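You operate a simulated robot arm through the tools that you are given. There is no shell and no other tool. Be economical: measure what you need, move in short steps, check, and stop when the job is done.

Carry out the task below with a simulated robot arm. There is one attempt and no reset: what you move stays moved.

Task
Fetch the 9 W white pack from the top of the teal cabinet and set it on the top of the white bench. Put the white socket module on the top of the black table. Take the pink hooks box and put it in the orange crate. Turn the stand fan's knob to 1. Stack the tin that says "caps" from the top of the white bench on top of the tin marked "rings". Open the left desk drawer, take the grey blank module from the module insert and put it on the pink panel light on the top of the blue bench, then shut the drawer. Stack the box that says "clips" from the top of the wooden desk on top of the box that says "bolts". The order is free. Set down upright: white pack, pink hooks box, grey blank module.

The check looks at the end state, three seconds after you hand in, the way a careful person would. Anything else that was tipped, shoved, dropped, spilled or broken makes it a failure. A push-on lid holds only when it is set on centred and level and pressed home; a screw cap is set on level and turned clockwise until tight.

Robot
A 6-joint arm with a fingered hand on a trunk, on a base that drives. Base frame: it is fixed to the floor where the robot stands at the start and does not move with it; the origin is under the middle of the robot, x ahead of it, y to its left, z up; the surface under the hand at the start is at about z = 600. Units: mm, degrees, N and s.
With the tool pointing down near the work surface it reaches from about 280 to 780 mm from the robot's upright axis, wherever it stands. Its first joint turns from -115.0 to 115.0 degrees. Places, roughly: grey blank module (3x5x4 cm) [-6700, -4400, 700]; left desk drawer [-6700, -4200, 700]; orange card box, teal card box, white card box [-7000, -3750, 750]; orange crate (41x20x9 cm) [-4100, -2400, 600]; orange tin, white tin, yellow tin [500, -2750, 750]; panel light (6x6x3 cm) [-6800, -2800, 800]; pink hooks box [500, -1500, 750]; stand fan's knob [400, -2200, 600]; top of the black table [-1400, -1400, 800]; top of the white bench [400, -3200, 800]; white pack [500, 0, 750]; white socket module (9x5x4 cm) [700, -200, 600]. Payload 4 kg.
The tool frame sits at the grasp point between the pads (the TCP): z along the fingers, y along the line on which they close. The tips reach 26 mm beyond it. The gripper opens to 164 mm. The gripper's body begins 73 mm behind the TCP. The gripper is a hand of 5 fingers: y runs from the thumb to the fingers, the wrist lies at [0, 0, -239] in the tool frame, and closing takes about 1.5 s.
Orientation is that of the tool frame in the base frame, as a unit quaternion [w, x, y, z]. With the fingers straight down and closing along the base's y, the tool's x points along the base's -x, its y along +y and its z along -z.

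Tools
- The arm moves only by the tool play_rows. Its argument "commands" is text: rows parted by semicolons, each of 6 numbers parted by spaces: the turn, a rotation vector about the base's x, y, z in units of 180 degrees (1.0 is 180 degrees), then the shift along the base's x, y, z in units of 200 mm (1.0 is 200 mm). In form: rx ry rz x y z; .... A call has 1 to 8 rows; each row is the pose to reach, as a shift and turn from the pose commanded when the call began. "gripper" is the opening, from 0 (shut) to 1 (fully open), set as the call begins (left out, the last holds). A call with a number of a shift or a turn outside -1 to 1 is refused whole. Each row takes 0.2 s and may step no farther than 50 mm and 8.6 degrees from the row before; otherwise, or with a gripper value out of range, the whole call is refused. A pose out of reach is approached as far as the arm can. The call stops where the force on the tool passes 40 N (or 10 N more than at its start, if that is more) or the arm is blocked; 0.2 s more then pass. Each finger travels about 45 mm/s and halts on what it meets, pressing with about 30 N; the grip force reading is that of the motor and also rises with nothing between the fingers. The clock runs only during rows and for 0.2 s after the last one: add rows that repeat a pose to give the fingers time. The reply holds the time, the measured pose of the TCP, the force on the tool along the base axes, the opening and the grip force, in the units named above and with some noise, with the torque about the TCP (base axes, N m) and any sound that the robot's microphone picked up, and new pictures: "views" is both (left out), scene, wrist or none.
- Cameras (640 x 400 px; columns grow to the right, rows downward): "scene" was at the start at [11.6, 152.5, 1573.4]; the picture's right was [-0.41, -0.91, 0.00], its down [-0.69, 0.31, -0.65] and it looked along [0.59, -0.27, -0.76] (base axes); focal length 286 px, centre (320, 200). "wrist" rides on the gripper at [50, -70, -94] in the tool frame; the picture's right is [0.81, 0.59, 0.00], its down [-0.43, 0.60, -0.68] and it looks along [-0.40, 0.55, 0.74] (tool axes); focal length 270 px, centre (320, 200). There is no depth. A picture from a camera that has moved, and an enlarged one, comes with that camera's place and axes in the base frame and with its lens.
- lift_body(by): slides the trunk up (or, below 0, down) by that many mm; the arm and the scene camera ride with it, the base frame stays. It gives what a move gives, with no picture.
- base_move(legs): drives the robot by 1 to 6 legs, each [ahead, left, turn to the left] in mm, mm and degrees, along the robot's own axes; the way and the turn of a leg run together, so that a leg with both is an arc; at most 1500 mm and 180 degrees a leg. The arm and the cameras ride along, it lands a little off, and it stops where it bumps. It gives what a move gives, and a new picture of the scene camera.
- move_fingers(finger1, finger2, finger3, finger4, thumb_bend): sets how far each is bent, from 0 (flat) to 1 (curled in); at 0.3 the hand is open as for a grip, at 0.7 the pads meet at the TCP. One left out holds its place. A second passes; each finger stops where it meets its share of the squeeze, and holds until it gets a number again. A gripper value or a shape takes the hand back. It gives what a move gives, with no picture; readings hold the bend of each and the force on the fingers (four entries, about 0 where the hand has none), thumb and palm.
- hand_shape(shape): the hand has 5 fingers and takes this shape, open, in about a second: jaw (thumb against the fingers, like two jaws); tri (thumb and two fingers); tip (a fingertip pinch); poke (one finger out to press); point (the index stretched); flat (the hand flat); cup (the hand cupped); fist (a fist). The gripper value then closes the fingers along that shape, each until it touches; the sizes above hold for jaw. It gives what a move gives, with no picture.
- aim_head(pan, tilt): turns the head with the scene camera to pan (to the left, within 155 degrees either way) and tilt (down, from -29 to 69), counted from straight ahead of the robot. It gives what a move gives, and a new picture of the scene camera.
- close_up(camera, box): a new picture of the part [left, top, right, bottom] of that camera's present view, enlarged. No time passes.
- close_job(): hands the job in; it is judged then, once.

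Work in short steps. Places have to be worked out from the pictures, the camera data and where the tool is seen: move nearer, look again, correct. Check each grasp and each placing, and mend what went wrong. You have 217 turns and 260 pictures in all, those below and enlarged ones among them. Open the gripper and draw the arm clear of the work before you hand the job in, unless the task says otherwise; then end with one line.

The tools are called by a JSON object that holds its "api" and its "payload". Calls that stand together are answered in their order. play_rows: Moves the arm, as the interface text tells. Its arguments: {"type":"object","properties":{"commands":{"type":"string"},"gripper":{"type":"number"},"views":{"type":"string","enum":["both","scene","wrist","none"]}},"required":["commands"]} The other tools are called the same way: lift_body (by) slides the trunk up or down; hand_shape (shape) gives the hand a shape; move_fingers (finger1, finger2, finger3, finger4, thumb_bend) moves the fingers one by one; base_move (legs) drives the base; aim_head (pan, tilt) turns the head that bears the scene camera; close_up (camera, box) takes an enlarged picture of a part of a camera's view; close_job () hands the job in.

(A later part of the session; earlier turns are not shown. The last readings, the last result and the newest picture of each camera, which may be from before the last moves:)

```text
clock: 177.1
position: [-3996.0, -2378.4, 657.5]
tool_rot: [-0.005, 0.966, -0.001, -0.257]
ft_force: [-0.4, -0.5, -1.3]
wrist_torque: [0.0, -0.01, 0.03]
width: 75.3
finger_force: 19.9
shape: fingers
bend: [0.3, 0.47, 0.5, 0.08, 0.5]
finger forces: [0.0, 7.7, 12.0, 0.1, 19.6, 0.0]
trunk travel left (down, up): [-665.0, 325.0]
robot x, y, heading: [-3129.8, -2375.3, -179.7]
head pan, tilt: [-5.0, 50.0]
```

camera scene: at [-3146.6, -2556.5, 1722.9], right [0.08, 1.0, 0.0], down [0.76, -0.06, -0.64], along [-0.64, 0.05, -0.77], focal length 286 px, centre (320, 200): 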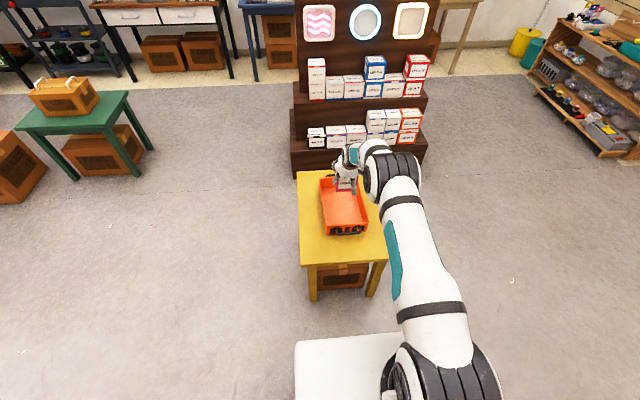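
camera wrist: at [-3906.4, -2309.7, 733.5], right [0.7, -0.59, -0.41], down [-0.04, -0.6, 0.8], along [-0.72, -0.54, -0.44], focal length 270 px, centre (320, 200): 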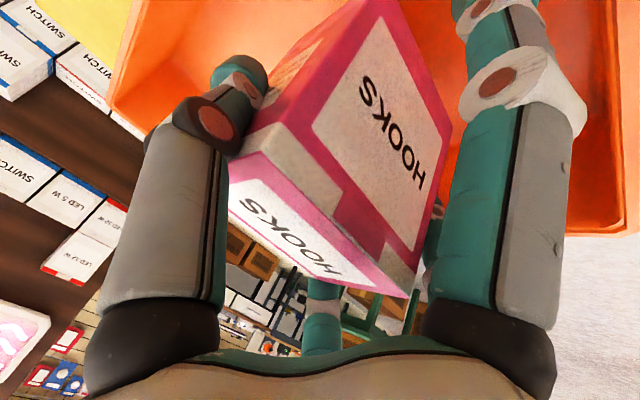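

I keep lowering in small steps, checking force.

{"api": "play_rows", "payload": {"commands": "0 0 0 0 0 -0.01; 0 0 0 0 0 -0.02; 0 0 0 0 0 -0.03; 0 0 0 0 0 -0.04; 0 0 0 0 0 -0.05; 0 0 0 0 0 -0.06; 0 0 0 0 0 -0.07; 0 0 0 0 0 -0.07", "views": "wrist"}}

{"api": "close_up", "payload": {"camera": "scene", "box": [280, 130, 400, 250]}}

```text
clock: 178.9
position: [-3996.1, -2378.9, 642.7]
tool_rot: [-0.005, 0.966, -0.001, -0.258]
ft_force: [0.1, 0.6, -2.7]
wrist_torque: [0.03, -0.01, 0.0]
width: 75.1
finger_force: 20.0
shape: fingers
bend: [0.3, 0.47, 0.5, 0.08, 0.5]
finger forces: [0.1, 7.7, 11.9, 0.0, 19.7, 0.0]
trunk travel left (down, up): [-665.0, 325.0]
robot x, y, heading: [-3130.2, -2377.7, -179.6]
head pan, tilt: [-5.0, 50.0]
camera wrist: at [-3906.0, -2310.4, 699.0], right [0.7, -0.59, -0.41], down [-0.04, -0.6, 0.8], along [-0.71, -0.54, -0.44], focal length 270 px, centre (320, 200)
```

wrist: 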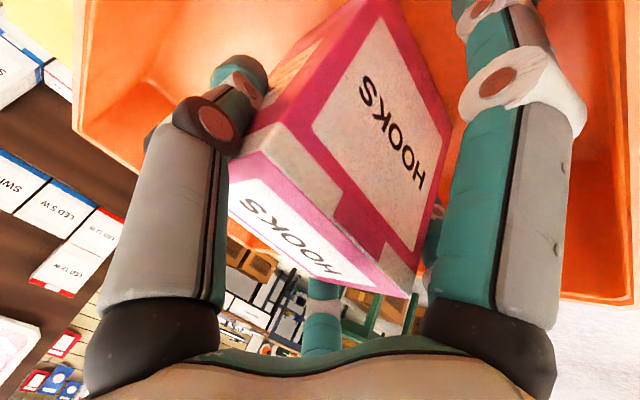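

```text
3.33 times, centred on (340, 190) of scene
camera zoom: at [-3144.7, -2556.3, 1613.0], right [0.08, 1.0, 0.0], down [0.76, -0.06, -0.64], along [-0.64, 0.05, -0.77], focal length 954 px, centre (253, 233)
```

zoom: 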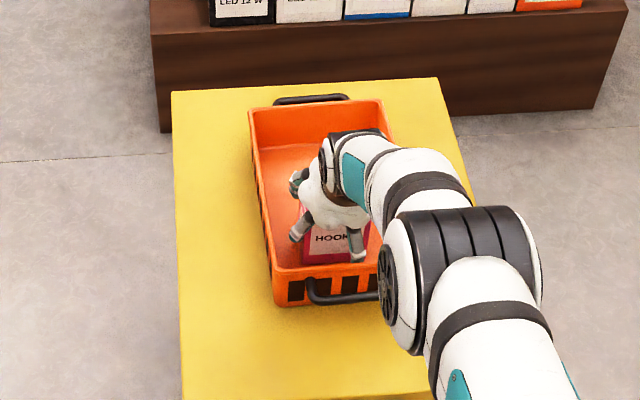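

The box is close to the crate's near wall. I drive 55 mm farther before setting it down.

{"api": "base_move", "payload": {"legs": [[55, -5, 0]]}}

{"api": "play_rows", "payload": {"commands": "0 0 0 0 0 -0.01; 0 0 0 0 0 -0.02; 0 0 0 0 0 -0.03; 0 0 0 0 0 -0.04; 0 0 0 0 0 -0.05; 0 0 0 0 0 -0.05", "views": "wrist"}}

```text
clock: 179.9
position: [-4052.4, -2374.5, 641.3]
tool_rot: [-0.006, 0.966, -0.002, -0.258]
ft_force: [0.0, -0.7, -2.3]
wrist_torque: [0.01, -0.02, 0.04]
width: 75.1
finger_force: 19.4
shape: fingers
bend: [0.3, 0.47, 0.5, 0.08, 0.5]
finger forces: [0.1, 7.7, 12.0, 0.0, 19.6, 0.0]
trunk travel left (down, up): [-665.0, 325.0]
robot x, y, heading: [-3188.0, -2368.8, -179.3]
head pan, tilt: [-5.0, 50.0]
camera scene: at [-3201.7, -2551.7, 1612.9], right [0.08, 1.0, 0.0], down [0.76, -0.06, -0.64], along [-0.64, 0.05, -0.77], focal length 286 px, centre (320, 200)
```

scene: 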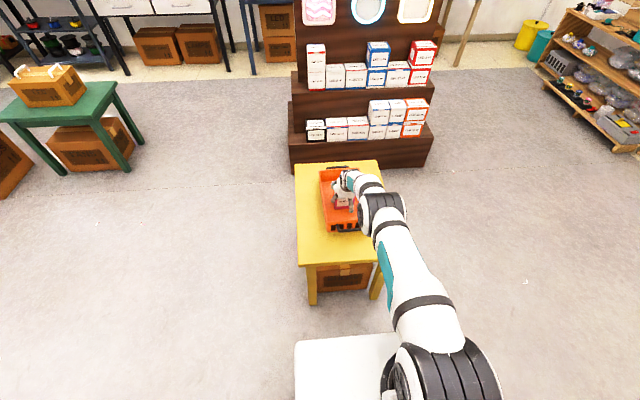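

```text
clock: 181.3
position: [-4053.2, -2375.1, 637.8]
tool_rot: [-0.006, 0.965, -0.001, -0.263]
ft_force: [-0.5, -2.0, 24.5]
wrist_torque: [0.51, -0.05, 0.19]
width: 75.0
finger_force: 19.9
shape: fingers
bend: [0.3, 0.47, 0.49, 0.08, 0.5]
finger forces: [0.0, 7.7, 13.2, 0.1, 20.0, 0.0]
trunk travel left (down, up): [-665.0, 325.0]
robot x, y, heading: [-3185.8, -2372.8, -179.7]
head pan, tilt: [-5.0, 50.0]
camera wrist: at [-3961.6, -2305.6, 693.6], right [0.69, -0.59, -0.42], down [-0.03, -0.6, 0.8], along [-0.72, -0.54, -0.44], focal length 270 px, centre (320, 200)
```

wrist: 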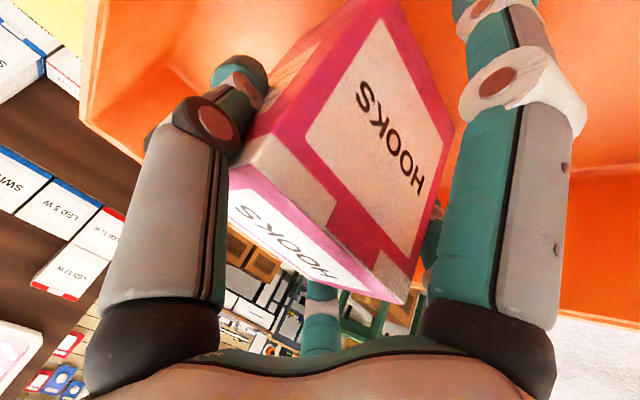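

Contact with the crate floor (24 N at z ≈ 638). I ease off 2 mm and open the thumb and fingers.

{"api": "play_rows", "payload": {"commands": "0 0 0 0 0 0.015; 0 0 0 0 0 0.02", "views": "none"}}

{"api": "move_fingers", "payload": {"finger2": 0.36, "finger3": 0.36, "thumb_bend": 0.36}}

{"api": "close_up", "payload": {"camera": "wrist", "box": [0, 0, 640, 400]}}

```text
clock: 181.9
position: [-4052.5, -2373.3, 637.8]
tool_rot: [-0.006, 0.966, -0.001, -0.26]
ft_force: [-7.0, -1.5, 17.0]
wrist_torque: [0.45, 0.03, 0.24]
width: 74.9
finger_force: 19.6
shape: fingers
bend: [0.3, 0.47, 0.49, 0.08, 0.5]
finger forces: [0.0, 7.6, 13.1, 0.1, 19.5, 0.0]
trunk travel left (down, up): [-665.0, 325.0]
robot x, y, heading: [-3183.0, -2370.8, -179.6]
head pan, tilt: [-5.0, 50.0]
```

```text
clock: 182.9
position: [-4052.2, -2373.5, 636.7]
tool_rot: [-0.006, 0.966, -0.002, -0.258]
ft_force: [0.6, 0.5, 0.0]
wrist_torque: [-0.02, 0.01, 0.03]
width: 84.4
finger_force: 0.0
shape: fingers
bend: [0.3, 0.36, 0.36, 0.08, 0.36]
finger forces: [0.0, 0.0, 0.0, 0.0, 0.0, 0.0]
trunk travel left (down, up): [-665.0, 325.0]
robot x, y, heading: [-3187.0, -2371.0, -179.7]
head pan, tilt: [-5.0, 50.0]
```

```text
1.00 times, centred on (320, 200) of wrist (not enlarged: the box is as wide or as high as the picture)
camera zoom: at [-3961.2, -2305.3, 692.8], right [0.7, -0.59, -0.41], down [-0.04, -0.6, 0.8], along [-0.72, -0.54, -0.44], focal length 270 px, centre (320, 200)
```

zoom: 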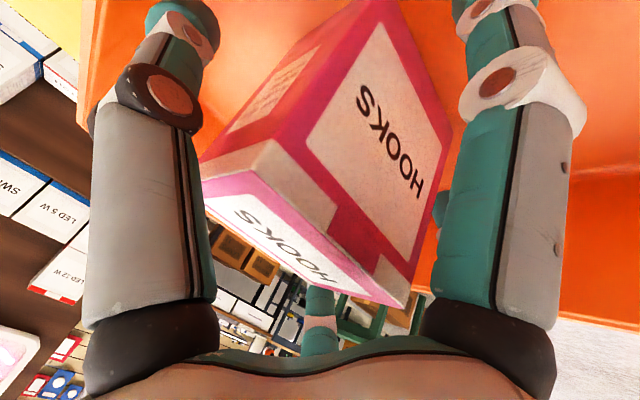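

Released upright. I draw the hand back out along its axis (up and towards the robot), then raise it and look.

{"api": "play_rows", "payload": {"commands": "0 0 0 0.05 0 0.1; 0 0 0 0.1 0 0.2; 0 0 0 0.16 0 0.32; 0 0 0 0.2 0 0.45; 0 0 0 0.25 0 0.65; 0 0 0 0.3 0 0.85; 0 0 0 0.3 0 1", "views": "none"}}

{"api": "close_up", "payload": {"camera": "scene", "box": [280, 130, 400, 250]}}

```text
clock: 184.5
position: [-3992.4, -2373.3, 837.6]
tool_rot: [-0.006, 0.966, -0.001, -0.258]
ft_force: [0.0, 0.4, 0.5]
wrist_torque: [0.01, -0.01, -0.01]
width: 84.3
finger_force: 0.0
shape: fingers
bend: [0.3, 0.36, 0.36, 0.08, 0.36]
finger forces: [0.0, 0.0, 0.1, 0.0, 0.1, 0.0]
trunk travel left (down, up): [-665.0, 325.0]
robot x, y, heading: [-3184.8, -2373.6, -179.7]
head pan, tilt: [-5.0, 50.0]
```

```text
3.33 times, centred on (340, 190) of scene
camera zoom: at [-3199.9, -2551.7, 1612.9], right [0.08, 1.0, 0.0], down [0.76, -0.06, -0.64], along [-0.64, 0.05, -0.77], focal length 954 px, centre (253, 233)
```

zoom: 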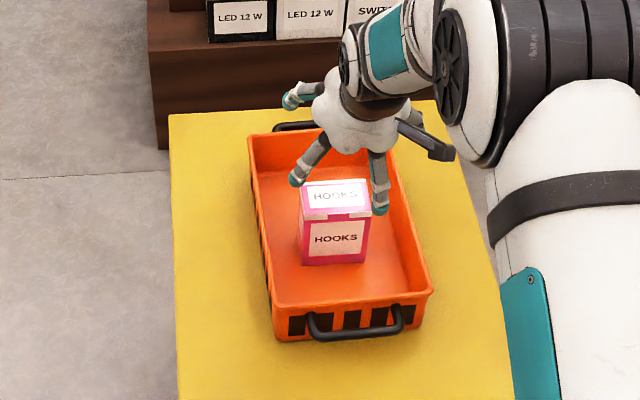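

The HOOKS box stands upright in the crate. I back off, straighten the hand, and drive through the gap between the display stand and the green table toward the far wall.

{"api": "base_move", "payload": {"legs": [[-450, 0, 0]]}}

{"api": "play_rows", "payload": {"commands": "0 -0.04 0 0.1 0 0; 0 -0.08 0 0.2 0 0; 0 -0.12 0 0.4 0 0; 0 -0.16 0 0.6 0 0; 0 -0.1667 0 0.8 0 0; 0 -0.1667 0 1 0 0; 0 -0.1667 0 1 0 0.1", "views": "none"}}

{"api": "base_move", "payload": {"legs": [[0, 880, 0], [1500, 0, 0], [900, 0, 0]]}}

{"api": "aim_head", "payload": {"pan": 0, "tilt": 25}}

```text
clock: 187.2
position: [-3545.4, -2377.3, 837.9]
tool_rot: [-0.004, 0.966, 0.005, -0.26]
ft_force: [1.1, -0.6, 0.0]
wrist_torque: [0.01, 0.01, -0.02]
width: 84.4
finger_force: 0.1
shape: fingers
bend: [0.3, 0.36, 0.36, 0.08, 0.36]
finger forces: [0.0, 0.0, 0.1, 0.0, 0.0, 0.0]
trunk travel left (down, up): [-665.0, 325.0]
robot x, y, heading: [-2735.7, -2367.8, -179.1]
head pan, tilt: [-5.0, 50.0]
camera scene: at [-2750.7, -2546.3, 1613.0], right [0.07, 1.0, 0.0], down [0.76, -0.05, -0.64], along [-0.64, 0.04, -0.77], focal length 286 px, centre (320, 200)
```

scene: 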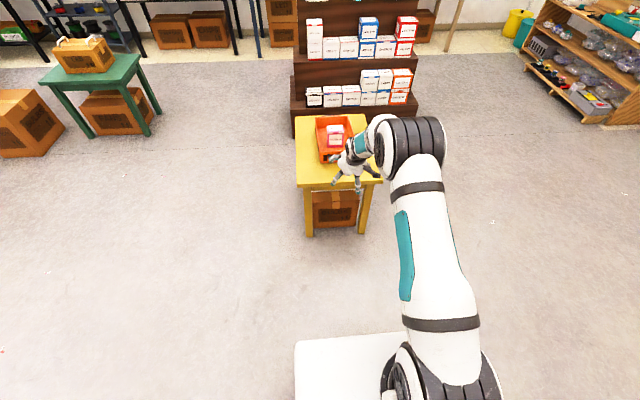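

```text
clock: 188.8
position: [-3343.2, -2378.6, 857.4]
tool_rot: [-0.003, 1.0, 0.005, 0.002]
ft_force: [0.1, 0.1, 0.0]
wrist_torque: [0.0, 0.0, 0.0]
width: 84.3
finger_force: 0.2
shape: fingers
bend: [0.3, 0.36, 0.36, 0.08, 0.36]
finger forces: [0.0, 0.0, 0.1, 0.0, 0.0, 0.0]
trunk travel left (down, up): [-665.0, 325.0]
robot x, y, heading: [-2739.0, -2369.4, -178.8]
head pan, tilt: [-5.0, 50.0]
```

```text
clock: 204.8
position: [-5698.7, -3287.9, 858.7]
tool_rot: [-0.003, 1.0, -0.002, 0.0]
ft_force: [0.3, -0.1, 0.2]
wrist_torque: [-0.02, 0.01, 0.01]
width: 84.1
finger_force: 0.0
shape: fingers
bend: [0.3, 0.36, 0.36, 0.08, 0.36]
finger forces: [0.0, 0.0, 0.0, 0.1, 0.1, 0.0]
trunk travel left (down, up): [-665.0, 325.0]
robot x, y, heading: [-5095.4, -3284.6, -180.0]
head pan, tilt: [-5.0, 50.0]
camera scene: at [-5108.5, -3463.6, 1613.0], right [0.08, 1.0, 0.0], down [0.76, -0.06, -0.64], along [-0.64, 0.05, -0.77], focal length 286 px, centre (320, 200)
```

scene: 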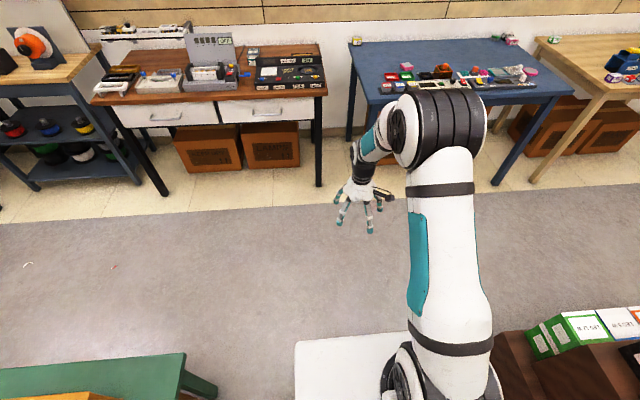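

```text
clock: 205.7
position: [-5698.4, -3287.2, 858.1]
tool_rot: [-0.003, 1.0, -0.001, 0.001]
ft_force: [-0.1, -0.3, -0.6]
wrist_torque: [0.02, 0.0, 0.01]
width: 84.4
finger_force: 0.0
shape: fingers
bend: [0.3, 0.36, 0.36, 0.08, 0.36]
finger forces: [0.0, 0.0, 0.1, 0.1, 0.0, 0.1]
trunk travel left (down, up): [-665.0, 325.0]
robot x, y, heading: [-5092.6, -3285.3, -179.6]
head pan, tilt: [0.0, 25.0]
camera scene: at [-5123.5, -3470.3, 1650.4], right [0.0, 1.0, 0.0], down [0.42, 0.0, -0.91], along [-0.91, 0.0, -0.42], focal length 286 px, centre (320, 200)
```

scene: 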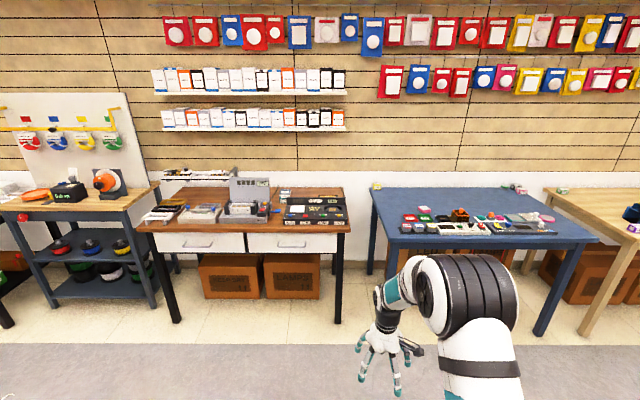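

The wooden desk with two white drawers and the blue bench are ahead. I enlarge both.

{"api": "close_up", "payload": {"camera": "scene", "box": [130, 160, 360, 290]}}

{"api": "close_up", "payload": {"camera": "scene", "box": [360, 170, 600, 300]}}

```text
2.78 times, centred on (245, 225) of scene
camera zoom: at [-5123.5, -3470.3, 1650.4], right [0.0, 1.0, 0.0], down [0.42, 0.0, -0.91], along [-0.91, 0.0, -0.42], focal length 796 px, centre (529, 130)
```

zoom: 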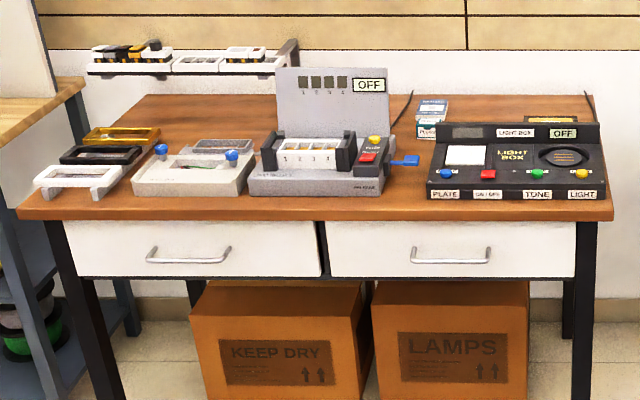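

```text
2.67 times, centred on (480, 235) of scene
camera zoom: at [-5123.5, -3470.3, 1650.4], right [0.0, 1.0, 0.0], down [0.42, 0.0, -0.91], along [-0.91, 0.0, -0.42], focal length 763 px, centre (-107, 107)
```

zoom: 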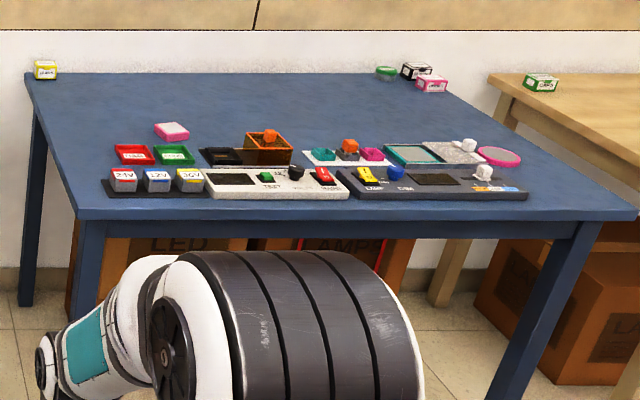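

The pink panel light is at about (-6812, -2779); the left drawer's handle is near (-6580, -4222, 665). I drive in front of the left drawer.

{"api": "base_move", "payload": {"legs": [[700, 0, 0], [0, 940, 0]]}}

{"api": "aim_head", "payload": {"pan": -5, "tilt": 45}}

```text
clock: 214.1
position: [-6390.6, -4242.7, 858.0]
tool_rot: [-0.004, 1.0, 0.005, 0.0]
ft_force: [-0.3, 0.6, -0.8]
wrist_torque: [0.01, -0.02, 0.01]
width: 84.4
finger_force: 0.1
shape: fingers
bend: [0.3, 0.36, 0.36, 0.08, 0.36]
finger forces: [0.0, 0.0, 0.0, 0.0, 0.0, 0.1]
trunk travel left (down, up): [-665.0, 325.0]
robot x, y, heading: [-5782.7, -4236.6, -179.0]
head pan, tilt: [0.0, 25.0]
camera scene: at [-5814.6, -4420.2, 1650.4], right [-0.02, 1.0, 0.0], down [0.42, 0.01, -0.91], along [-0.91, -0.01, -0.42], focal length 286 px, centre (320, 200)
```

scene: 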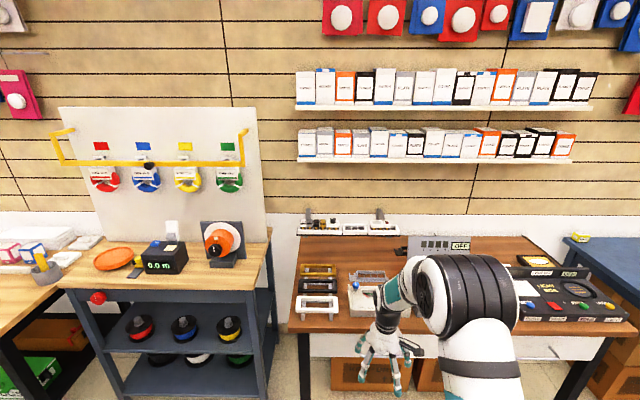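

```text
clock: 214.9
position: [-6390.5, -4243.4, 858.4]
tool_rot: [-0.002, 1.0, 0.004, 0.0]
ft_force: [-0.2, 1.0, 0.8]
wrist_torque: [0.02, 0.0, -0.04]
width: 84.4
finger_force: 0.0
shape: fingers
bend: [0.3, 0.36, 0.36, 0.08, 0.36]
finger forces: [0.0, 0.1, 0.0, 0.0, 0.1, 0.0]
trunk travel left (down, up): [-665.0, 325.0]
robot x, y, heading: [-5784.6, -4234.7, -179.3]
head pan, tilt: [-5.0, 45.0]
camera scene: at [-5803.6, -4412.6, 1620.0], right [0.07, 1.0, 0.0], down [0.7, -0.05, -0.71], along [-0.71, 0.05, -0.71], focal length 286 px, centre (320, 200)
```

scene: 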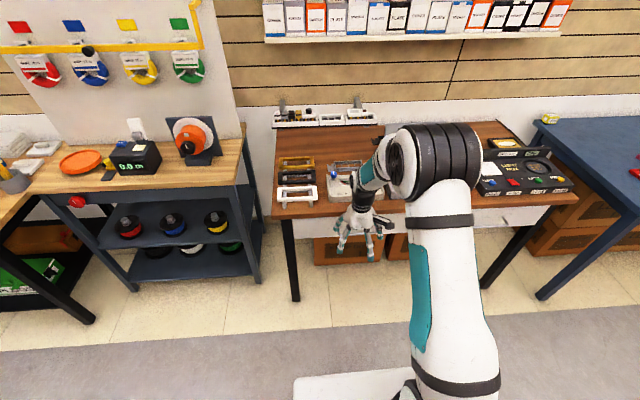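

I try the poke shape to see which finger stays extended, and view the handle with the wrist camera.

{"api": "hand_shape", "payload": {"shape": "poke"}}

{"api": "close_up", "payload": {"camera": "wrist", "box": [0, 0, 640, 400]}}

{"api": "close_up", "payload": {"camera": "scene", "box": [280, 170, 440, 290]}}

```text
clock: 215.8
position: [-6391.7, -4243.8, 858.2]
tool_rot: [-0.003, 1.0, 0.004, 0.0]
ft_force: [0.2, -0.5, -0.6]
wrist_torque: [-0.03, 0.02, 0.01]
width: 0.1
finger_force: 0.1
shape: poke
bend: [1.0, 1.0, 1.0, 1.0, 0.83]
finger forces: [0.0, 0.0, 0.0, 0.1, 0.0, 0.1]
trunk travel left (down, up): [-665.0, 325.0]
robot x, y, heading: [-5786.4, -4232.0, -179.0]
head pan, tilt: [-5.0, 45.0]
```

```text
1.00 times, centred on (320, 200) of wrist (not enlarged: the box is as wide or as high as the picture)
camera zoom: at [-6342.2, -4174.1, 951.7], right [0.81, -0.58, 0.0], down [-0.43, -0.6, 0.67], along [-0.39, -0.55, -0.74], focal length 270 px, centre (320, 200)
```

zoom: 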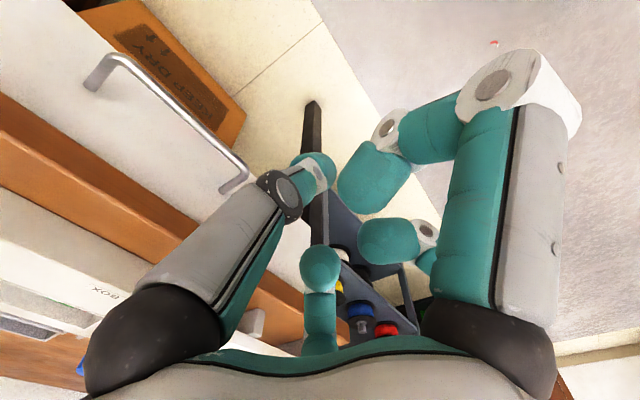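

```text
3.33 times, centred on (360, 230) of scene
camera zoom: at [-5803.6, -4412.6, 1619.9], right [0.07, 1.0, 0.0], down [0.71, -0.05, -0.71], along [-0.71, 0.05, -0.71], focal length 954 px, centre (187, 100)
```

zoom: 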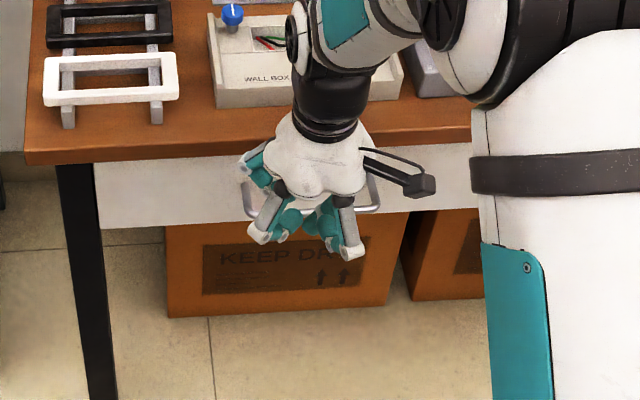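

The handle bar spans y -4120…-4286 at x ≈ -6545, z ≈ 668, standing about 40 mm off the drawer. I'll hook it with one finger, so I extend only finger 4 and look where it points.

{"api": "move_fingers", "payload": {"finger1": 1, "finger2": 1, "finger3": 1, "finger4": 0.4, "thumb_bend": 1}}

{"api": "close_up", "payload": {"camera": "wrist", "box": [0, 0, 640, 400]}}

{"api": "close_up", "payload": {"camera": "scene", "box": [320, 170, 420, 270]}}

```text
clock: 216.8
position: [-6392.6, -4244.6, 858.6]
tool_rot: [-0.001, 1.0, 0.005, -0.001]
ft_force: [-0.2, -0.3, 0.0]
wrist_torque: [-0.02, 0.02, 0.0]
width: 6.9
finger_force: 0.0
shape: fingers
bend: [1.0, 1.0, 1.0, 0.4, 0.79]
finger forces: [0.1, 0.0, 0.0, 0.0, 0.1, 0.2]
trunk travel left (down, up): [-665.0, 325.0]
robot x, y, heading: [-5788.4, -4232.0, -179.0]
head pan, tilt: [-5.0, 45.0]
```

```text
1.00 times, centred on (320, 200) of wrist (not enlarged: the box is as wide or as high as the picture)
camera zoom: at [-6342.2, -4174.1, 951.7], right [0.81, -0.58, 0.0], down [-0.43, -0.6, 0.67], along [-0.39, -0.55, -0.74], focal length 270 px, centre (320, 200)
```

zoom: 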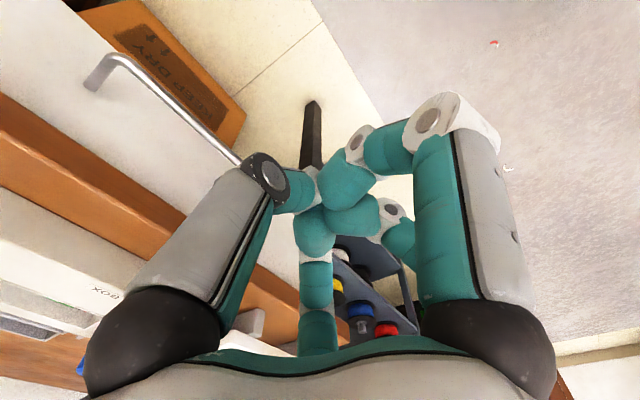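

```text
4.00 times, centred on (370, 220) of scene
camera zoom: at [-5803.6, -4412.6, 1619.9], right [0.07, 1.0, 0.0], down [0.71, -0.05, -0.71], along [-0.71, 0.05, -0.71], focal length 1145 px, centre (120, 120)
```

zoom: 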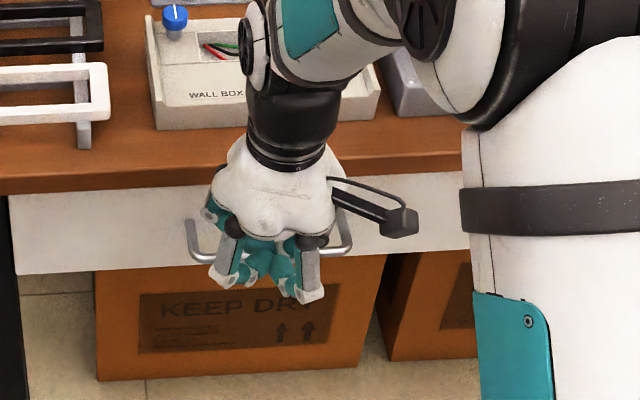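

Digits run nearly straight down at about 50 mm radius. I'll straddle the bar with the ring: yaw the hand -22° so two digits go behind the bar and three in front, with a slight tilt.

{"api": "move_fingers", "payload": {"finger1": 0.52, "finger2": 0.52, "finger3": 0.52, "finger4": 0.52, "thumb_bend": 0.52}}

{"api": "play_rows", "payload": {"commands": "0 0 -0.04 -0.1 0.03 -0.05; 0 0 -0.08 -0.2 0.06 -0.1; 0 0 -0.122 -0.35 0.1 -0.2; 0 0 -0.122 -0.5 0.15 -0.3; 0 0 -0.122 -0.6 0.19 -0.4; 0 0 -0.122 -0.685 0.19 -0.45; 0 0 -0.122 -0.685 0.19 -0.45"}}

{"api": "close_up", "payload": {"camera": "scene", "box": [300, 150, 440, 260]}}

```text
clock: 217.8
position: [-6391.3, -4243.0, 857.9]
tool_rot: [-0.002, 1.0, 0.004, 0.001]
ft_force: [1.3, -0.2, -0.6]
wrist_torque: [-0.01, 0.02, -0.02]
width: 37.3
finger_force: 0.1
shape: fingers
bend: [0.52, 0.52, 0.52, 0.52, 0.52]
finger forces: [0.0, 0.0, 0.1, 0.1, 0.0, 0.0]
trunk travel left (down, up): [-665.0, 325.0]
robot x, y, heading: [-5788.6, -4233.4, -179.2]
head pan, tilt: [-5.0, 45.0]
```

```text
clock: 219.0
position: [-6504.0, -4208.0, 778.6]
tool_rot: [-0.004, 0.983, -0.185, 0.007]
ft_force: [29.0, -2.0, 19.2]
wrist_torque: [-0.54, 1.58, 0.43]
width: 37.0
finger_force: 18.3
shape: fingers
bend: [0.52, 0.52, 0.57, 0.54, 0.52]
finger forces: [0.0, 0.0, 28.1, 8.3, 0.1, 0.0]
trunk travel left (down, up): [-665.0, 325.0]
robot x, y, heading: [-5785.9, -4233.0, -179.2]
head pan, tilt: [-5.0, 45.0]
stopped in row 6: the force on the tool passed its limit at 52 N (the readings are from after the stop); the commanded pose is now the measured one
camera scene: at [-5797.4, -4412.8, 1620.4], right [0.07, 1.0, 0.0], down [0.7, -0.05, -0.71], along [-0.71, 0.05, -0.7], focal length 286 px, centre (320, 200)
camera wrist: at [-6433.0, -4161.4, 873.8], right [0.54, -0.84, 0.01], down [-0.63, -0.4, 0.67], along [-0.56, -0.36, -0.75], focal length 270 px, centre (320, 200)
```

scene: 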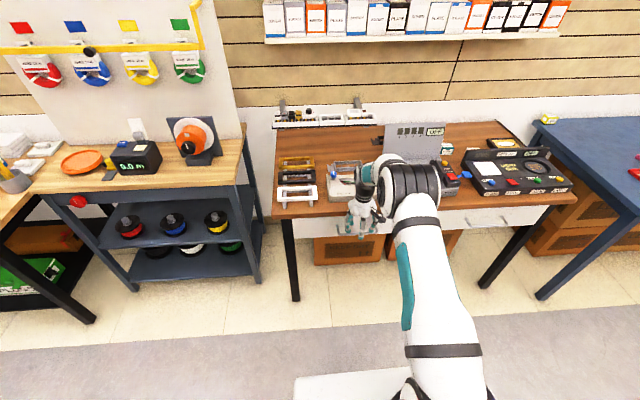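
wrist: 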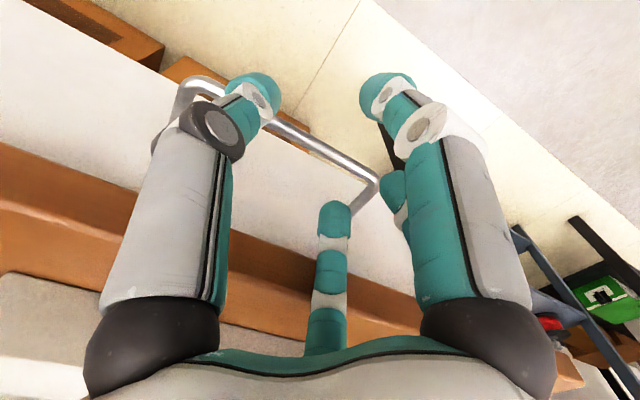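

```text
3.64 times, centred on (370, 205) of scene
camera zoom: at [-5797.4, -4412.8, 1620.4], right [0.07, 1.0, 0.0], down [0.7, -0.05, -0.71], along [-0.71, 0.05, -0.7], focal length 1040 px, centre (138, 182)
```

zoom: 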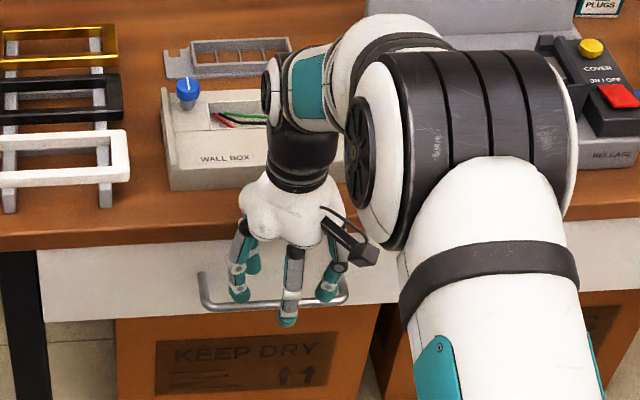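

The desk's lip overhangs (front edge near x = -6556), so I can't come from above. I back off and will grip the bar with the hand held horizontally instead.

{"api": "play_rows", "payload": {"commands": "0 0 0.03 0.15 0 0.05; 0 0 0.07 0.35 0 0.05; 0 0 0.118 0.5 0 0.05; 0 0 0.118 0.5 0 0.05", "views": "none"}}

{"api": "base_move", "payload": {"legs": [[-150, 0, -0.8]]}}

{"api": "play_rows", "payload": {"commands": "0 0.045 0 -0.1 0 -0.05; 0 0.09 0 -0.2 0 -0.1; 0 0.135 0 -0.3 0 -0.15; 0 0.18 0 -0.4 0 -0.2; 0 0.225 0 -0.5 0 -0.25; 0 0.27 0 -0.6 0 -0.3; 0 0.315 0 -0.7 0 -0.35; 0 0.36 0 -0.75 0 -0.4"}}

```text
clock: 220.0
position: [-6408.2, -4206.1, 787.5]
tool_rot: [-0.004, 1.0, -0.001, 0.006]
ft_force: [0.7, 0.3, 0.5]
wrist_torque: [-0.02, 0.01, 0.02]
width: 37.0
finger_force: 0.0
shape: fingers
bend: [0.52, 0.52, 0.52, 0.52, 0.52]
finger forces: [0.0, 0.0, 0.0, 0.0, 0.1, 0.1]
trunk travel left (down, up): [-665.0, 325.0]
robot x, y, heading: [-5785.7, -4234.7, -179.1]
head pan, tilt: [-5.0, 45.0]
```

```text
clock: 221.4
position: [-6255.0, -4194.6, 788.5]
tool_rot: [-0.005, 1.0, -0.011, 0.006]
ft_force: [0.0, 0.5, 1.0]
wrist_torque: [0.01, 0.02, -0.05]
width: 37.1
finger_force: 0.0
shape: fingers
bend: [0.52, 0.52, 0.52, 0.52, 0.52]
finger forces: [0.0, 0.1, 0.0, 0.1, 0.0, 0.1]
trunk travel left (down, up): [-665.0, 325.0]
robot x, y, heading: [-5633.6, -4234.8, 179.7]
head pan, tilt: [-5.0, 45.0]
camera scene: at [-5653.8, -4411.2, 1619.9], right [0.09, 1.0, 0.0], down [0.7, -0.06, -0.71], along [-0.7, 0.06, -0.71], focal length 286 px, centre (320, 200)
```

scene: 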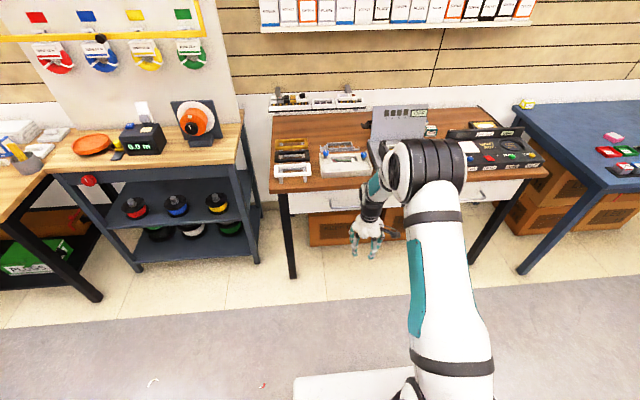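

```text
clock: 223.2
position: [-6405.3, -4195.5, 706.7]
tool_rot: [0.002, 0.847, -0.011, -0.532]
ft_force: [-0.8, 0.0, -0.6]
wrist_torque: [0.03, 0.02, 0.03]
width: 37.1
finger_force: 0.0
shape: fingers
bend: [0.52, 0.52, 0.52, 0.52, 0.52]
finger forces: [0.0, 0.1, 0.0, 0.0, 0.0, 0.1]
out of reach, approached as far as the arm can: row 4
trunk travel left (down, up): [-665.0, 325.0]
robot x, y, heading: [-5633.4, -4230.5, 179.8]
head pan, tilt: [-5.0, 45.0]
camera scene: at [-5655.4, -4411.2, 1620.0], right [0.09, 1.0, 0.0], down [0.7, -0.06, -0.71], along [-0.7, 0.06, -0.71], focal length 286 px, centre (320, 200)
camera wrist: at [-6298.6, -4127.5, 701.8], right [0.34, -0.61, -0.72], down [0.41, -0.59, 0.69], along [-0.84, -0.53, 0.05], focal length 270 px, centre (320, 200)
```

scene: 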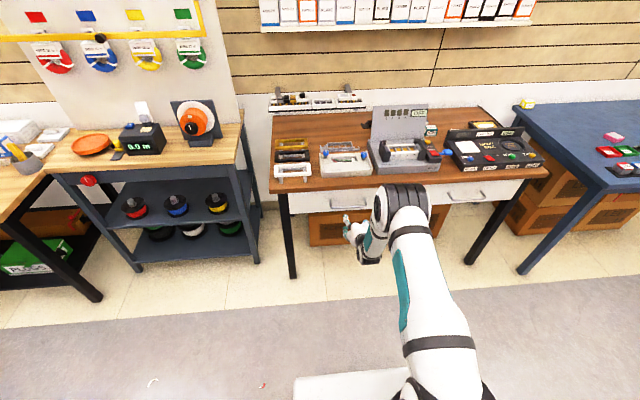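
wrist: 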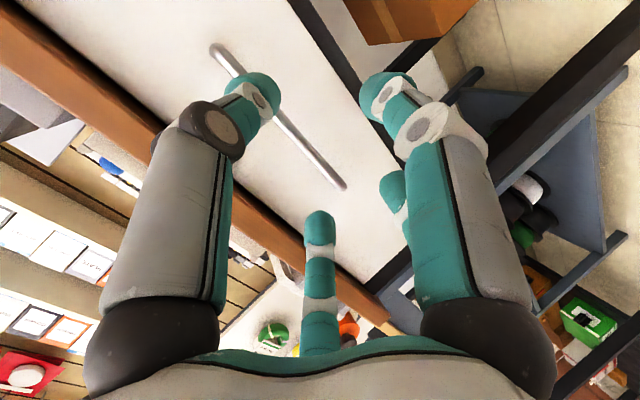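

The bar is now clear: x ≈ -6530, z ≈ 690, y -4279…-4121. I tilt nearly horizontal and move up close in front of it.

{"api": "play_rows", "payload": {"commands": "0 0.035 0 -0.08 0 -0.02; 0 0.07 0 -0.16 0 -0.04; 0 0.1 0 -0.22 -0.01 -0.055; 0 0.1 0 -0.22 -0.01 -0.055"}}

{"api": "close_up", "payload": {"camera": "scene", "box": [290, 150, 430, 260]}}

```text
clock: 224.2
position: [-6449.1, -4198.0, 695.6]
tool_rot: [0.004, 0.753, -0.01, -0.657]
ft_force: [0.0, 0.5, 0.8]
wrist_torque: [0.0, -0.02, 0.02]
width: 36.9
finger_force: 0.1
shape: fingers
bend: [0.52, 0.52, 0.52, 0.52, 0.52]
finger forces: [0.2, 0.0, 0.0, 0.0, 0.0, 0.1]
trunk travel left (down, up): [-665.0, 325.0]
robot x, y, heading: [-5635.6, -4231.8, 180.1]
head pan, tilt: [-5.0, 45.0]
camera scene: at [-5655.1, -4411.2, 1619.9], right [0.09, 1.0, 0.0], down [0.7, -0.06, -0.71], along [-0.7, 0.06, -0.71], focal length 286 px, centre (320, 200)
camera wrist: at [-6349.9, -4130.0, 657.4], right [0.1, -0.6, -0.79], down [0.61, -0.59, 0.53], along [-0.79, -0.53, 0.31], focal length 270 px, centre (320, 200)
```

scene: 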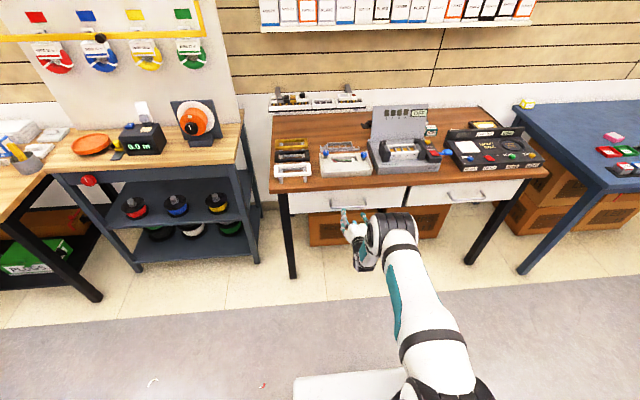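
wrist: 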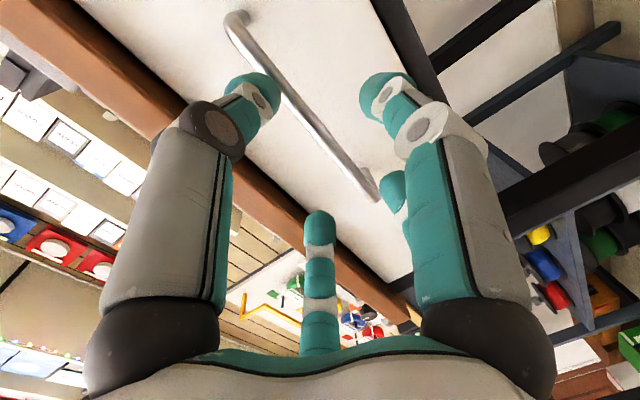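

```text
3.64 times, centred on (360, 205) of scene
camera zoom: at [-5655.1, -4411.2, 1619.9], right [0.09, 1.0, 0.0], down [0.7, -0.06, -0.71], along [-0.7, 0.06, -0.71], focal length 1040 px, centre (174, 182)
```

zoom: 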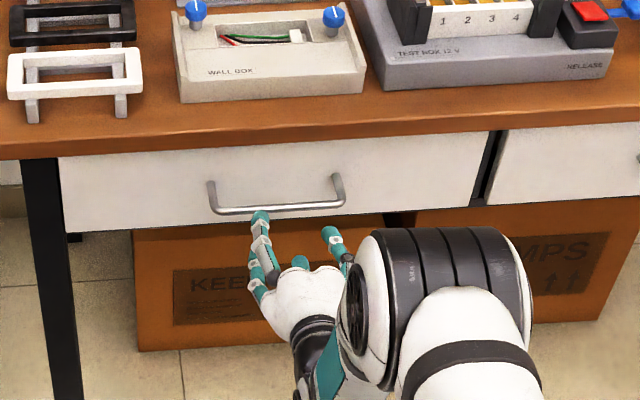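

I advance 69 mm so the bar lies between the digits.

{"api": "play_rows", "payload": {"commands": "0 0 0 -0.12 0 0.01; 0 0 0 -0.24 0 0.01; 0 0 0 -0.345 0 0.01; 0 0 0 -0.345 0 0.01"}}

{"api": "close_up", "payload": {"camera": "scene", "box": [290, 150, 430, 260]}}

```text
clock: 224.8
position: [-6486.8, -4193.2, 696.5]
tool_rot: [0.002, 0.754, -0.013, -0.657]
ft_force: [13.5, -0.5, 4.6]
wrist_torque: [0.21, 0.09, -0.66]
width: 36.9
finger_force: 7.6
shape: fingers
bend: [0.52, 0.52, 0.52, 0.52, 0.52]
finger forces: [0.0, 0.1, 0.0, 0.0, 14.6, 0.0]
trunk travel left (down, up): [-665.0, 325.0]
robot x, y, heading: [-5634.0, -4231.7, 179.9]
head pan, tilt: [-5.0, 45.0]
stopped in row 2: the force on the tool passed its limit at 66 N (the readings are from after the stop); the commanded pose is now the measured one
camera scene: at [-5653.0, -4411.2, 1620.1], right [0.09, 1.0, 0.0], down [0.7, -0.06, -0.71], along [-0.7, 0.06, -0.71], focal length 286 px, centre (320, 200)
camera wrist: at [-6386.6, -4126.0, 657.2], right [0.1, -0.61, -0.79], down [0.6, -0.6, 0.53], along [-0.79, -0.53, 0.3], focal length 270 px, centre (320, 200)
```

scene: 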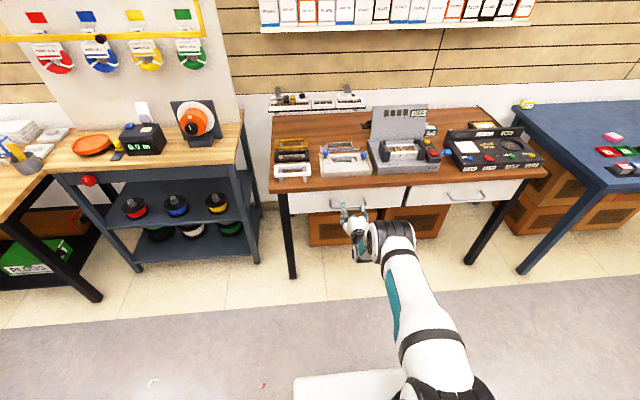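
wrist: 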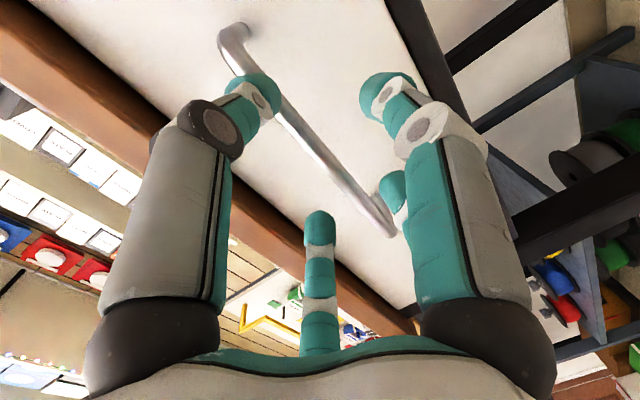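

```text
3.64 times, centred on (360, 205) of scene
camera zoom: at [-5653.0, -4411.2, 1620.1], right [0.09, 1.0, 0.0], down [0.7, -0.06, -0.71], along [-0.7, 0.06, -0.71], focal length 1040 px, centre (174, 182)
```

zoom: 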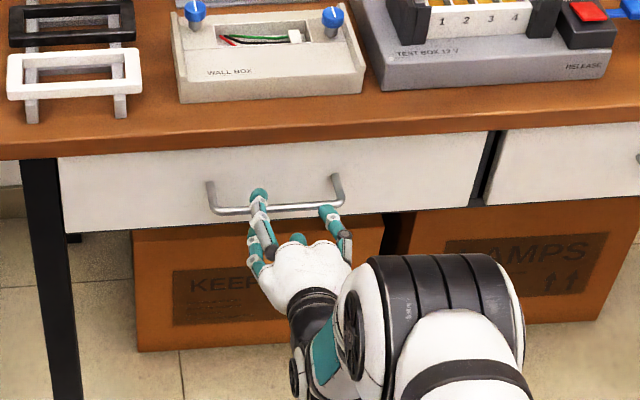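

The thumb hit the bar. I back off slightly, raise the hand 12 mm and go forward again.

{"api": "play_rows", "payload": {"commands": "0 0 0 0.06 0 0.02; 0 0 0 0.06 0 0.065; 0 0 0 0 0 0.065; 0 0 0 -0.08 0 0.065; 0 0 0 -0.15 0 0.065; 0 0 0 -0.15 0 0.065"}}

{"api": "close_up", "payload": {"camera": "scene", "box": [310, 170, 400, 240]}}

```text
clock: 226.2
position: [-6518.8, -4193.5, 708.8]
tool_rot: [0.002, 0.754, -0.012, -0.657]
ft_force: [0.8, 0.0, -1.0]
wrist_torque: [0.03, -0.01, 0.05]
width: 37.5
finger_force: 0.3
shape: fingers
bend: [0.52, 0.52, 0.52, 0.52, 0.52]
finger forces: [0.0, 0.9, 0.0, 0.0, 0.1, 0.0]
trunk travel left (down, up): [-665.0, 325.0]
robot x, y, heading: [-5636.7, -4232.4, 180.1]
head pan, tilt: [-5.0, 45.0]
camera scene: at [-5655.1, -4411.2, 1619.9], right [0.09, 1.0, 0.0], down [0.7, -0.06, -0.71], along [-0.7, 0.06, -0.71], focal length 286 px, centre (320, 200)
camera wrist: at [-6419.0, -4126.7, 669.8], right [0.1, -0.61, -0.79], down [0.6, -0.59, 0.53], along [-0.79, -0.53, 0.3], focal length 270 px, centre (320, 200)
```

scene: 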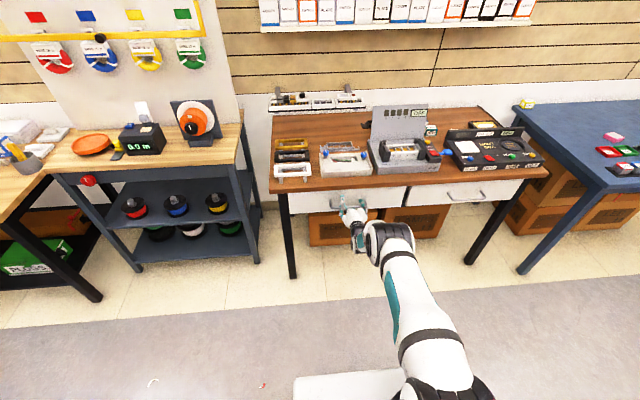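
wrist: 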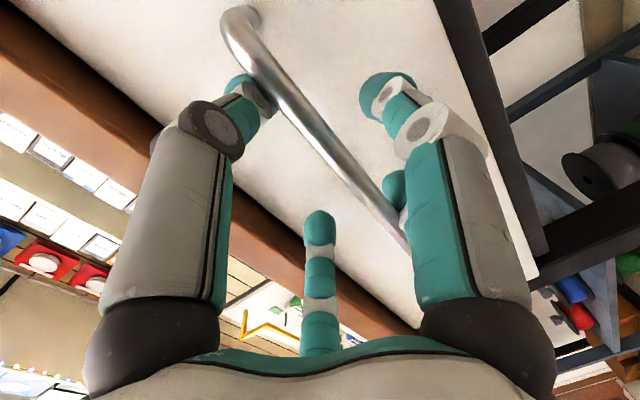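

```text
5.71 times, centred on (355, 205) of scene
camera zoom: at [-5655.1, -4411.2, 1619.9], right [0.09, 1.0, 0.0], down [0.7, -0.06, -0.71], along [-0.7, 0.06, -0.71], focal length 1635 px, centre (120, 171)
```

zoom: 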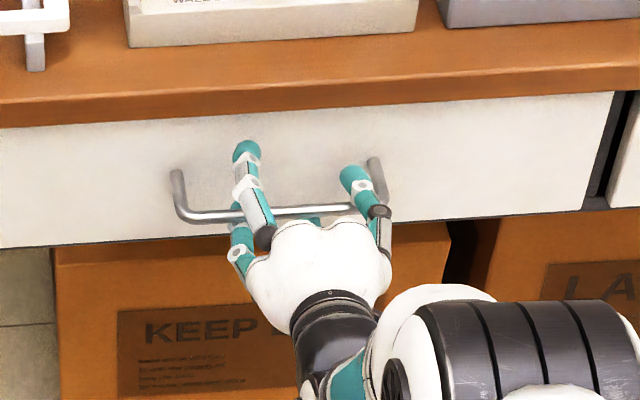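

The bar now lies between upper and lower digits. I close the hand so it clamps and hooks the bar.

{"api": "move_fingers", "payload": {"finger1": 0.72, "finger2": 0.72, "finger3": 0.75, "finger4": 0.72, "thumb_bend": 0.75}}

{"api": "close_up", "payload": {"camera": "wrist", "box": [0, 0, 640, 400]}}

{"api": "close_up", "payload": {"camera": "scene", "box": [310, 170, 400, 240]}}

```text
clock: 227.2
position: [-6518.9, -4194.4, 706.4]
tool_rot: [0.002, 0.756, -0.012, -0.654]
ft_force: [1.5, -4.8, -19.3]
wrist_torque: [0.12, -0.12, 0.06]
width: 2.9
finger_force: 9.9
shape: fingers
bend: [0.65, 0.6, 0.73, 0.68, 0.72]
finger forces: [7.7, 11.5, 0.1, 0.0, 0.0, 0.0]
trunk travel left (down, up): [-665.0, 325.0]
robot x, y, heading: [-5632.5, -4232.1, 180.0]
head pan, tilt: [-5.0, 45.0]
```

```text
1.00 times, centred on (320, 200) of wrist (not enlarged: the box is as wide or as high as the picture)
camera zoom: at [-6419.1, -4127.3, 666.9], right [0.11, -0.6, -0.79], down [0.6, -0.59, 0.54], along [-0.79, -0.53, 0.3], focal length 270 px, centre (320, 200)
```

zoom: 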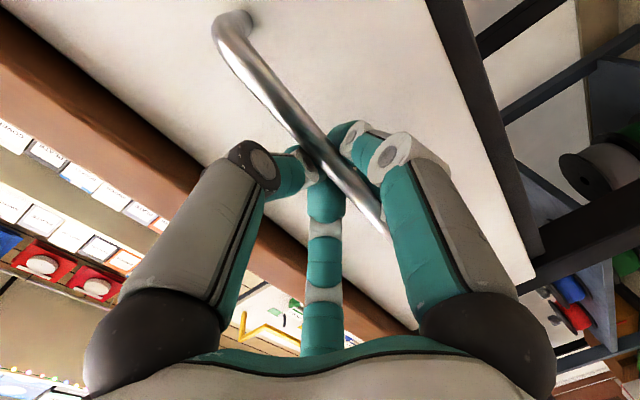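

```text
5.71 times, centred on (355, 205) of scene
camera zoom: at [-5657.9, -4411.7, 1619.7], right [0.09, 1.0, 0.0], down [0.71, -0.06, -0.71], along [-0.7, 0.06, -0.71], focal length 1635 px, centre (120, 171)
```

zoom: 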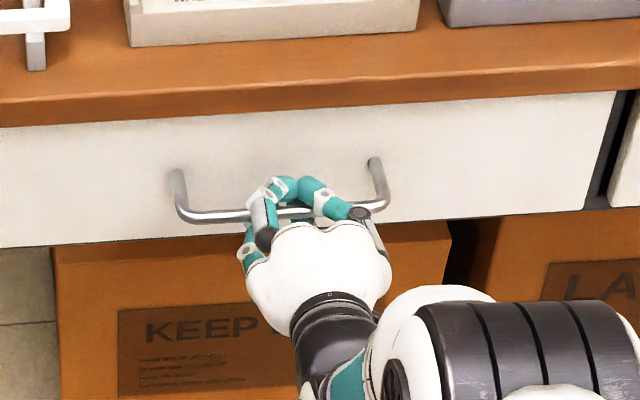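

The bar is enclosed. I pull by driving the base straight back 100 mm and check.

{"api": "base_move", "payload": {"legs": [[-100, 0, 0]]}}

```text
clock: 228.1
position: [-6493.7, -4195.7, 701.7]
tool_rot: [0.003, 0.758, -0.011, -0.652]
ft_force: [-1.3, 0.3, -0.2]
wrist_torque: [0.36, 0.0, -0.05]
width: 0.2
finger_force: 12.0
shape: fingers
bend: [0.67, 0.63, 0.74, 0.68, 0.73]
finger forces: [5.2, 8.3, 0.0, 0.0, 10.7, 0.0]
trunk travel left (down, up): [-665.0, 325.0]
robot x, y, heading: [-5614.9, -4232.6, 180.1]
head pan, tilt: [-5.0, 45.0]
stopped in leg 1: the robot was blocked; the commanded pose is now the measured one
camera scene: at [-5633.9, -4411.4, 1620.1], right [0.09, 1.0, 0.0], down [0.7, -0.06, -0.71], along [-0.7, 0.06, -0.71], focal length 286 px, centre (320, 200)
```

scene: 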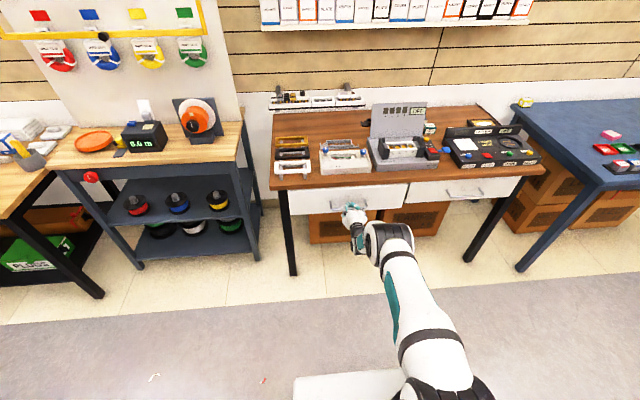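

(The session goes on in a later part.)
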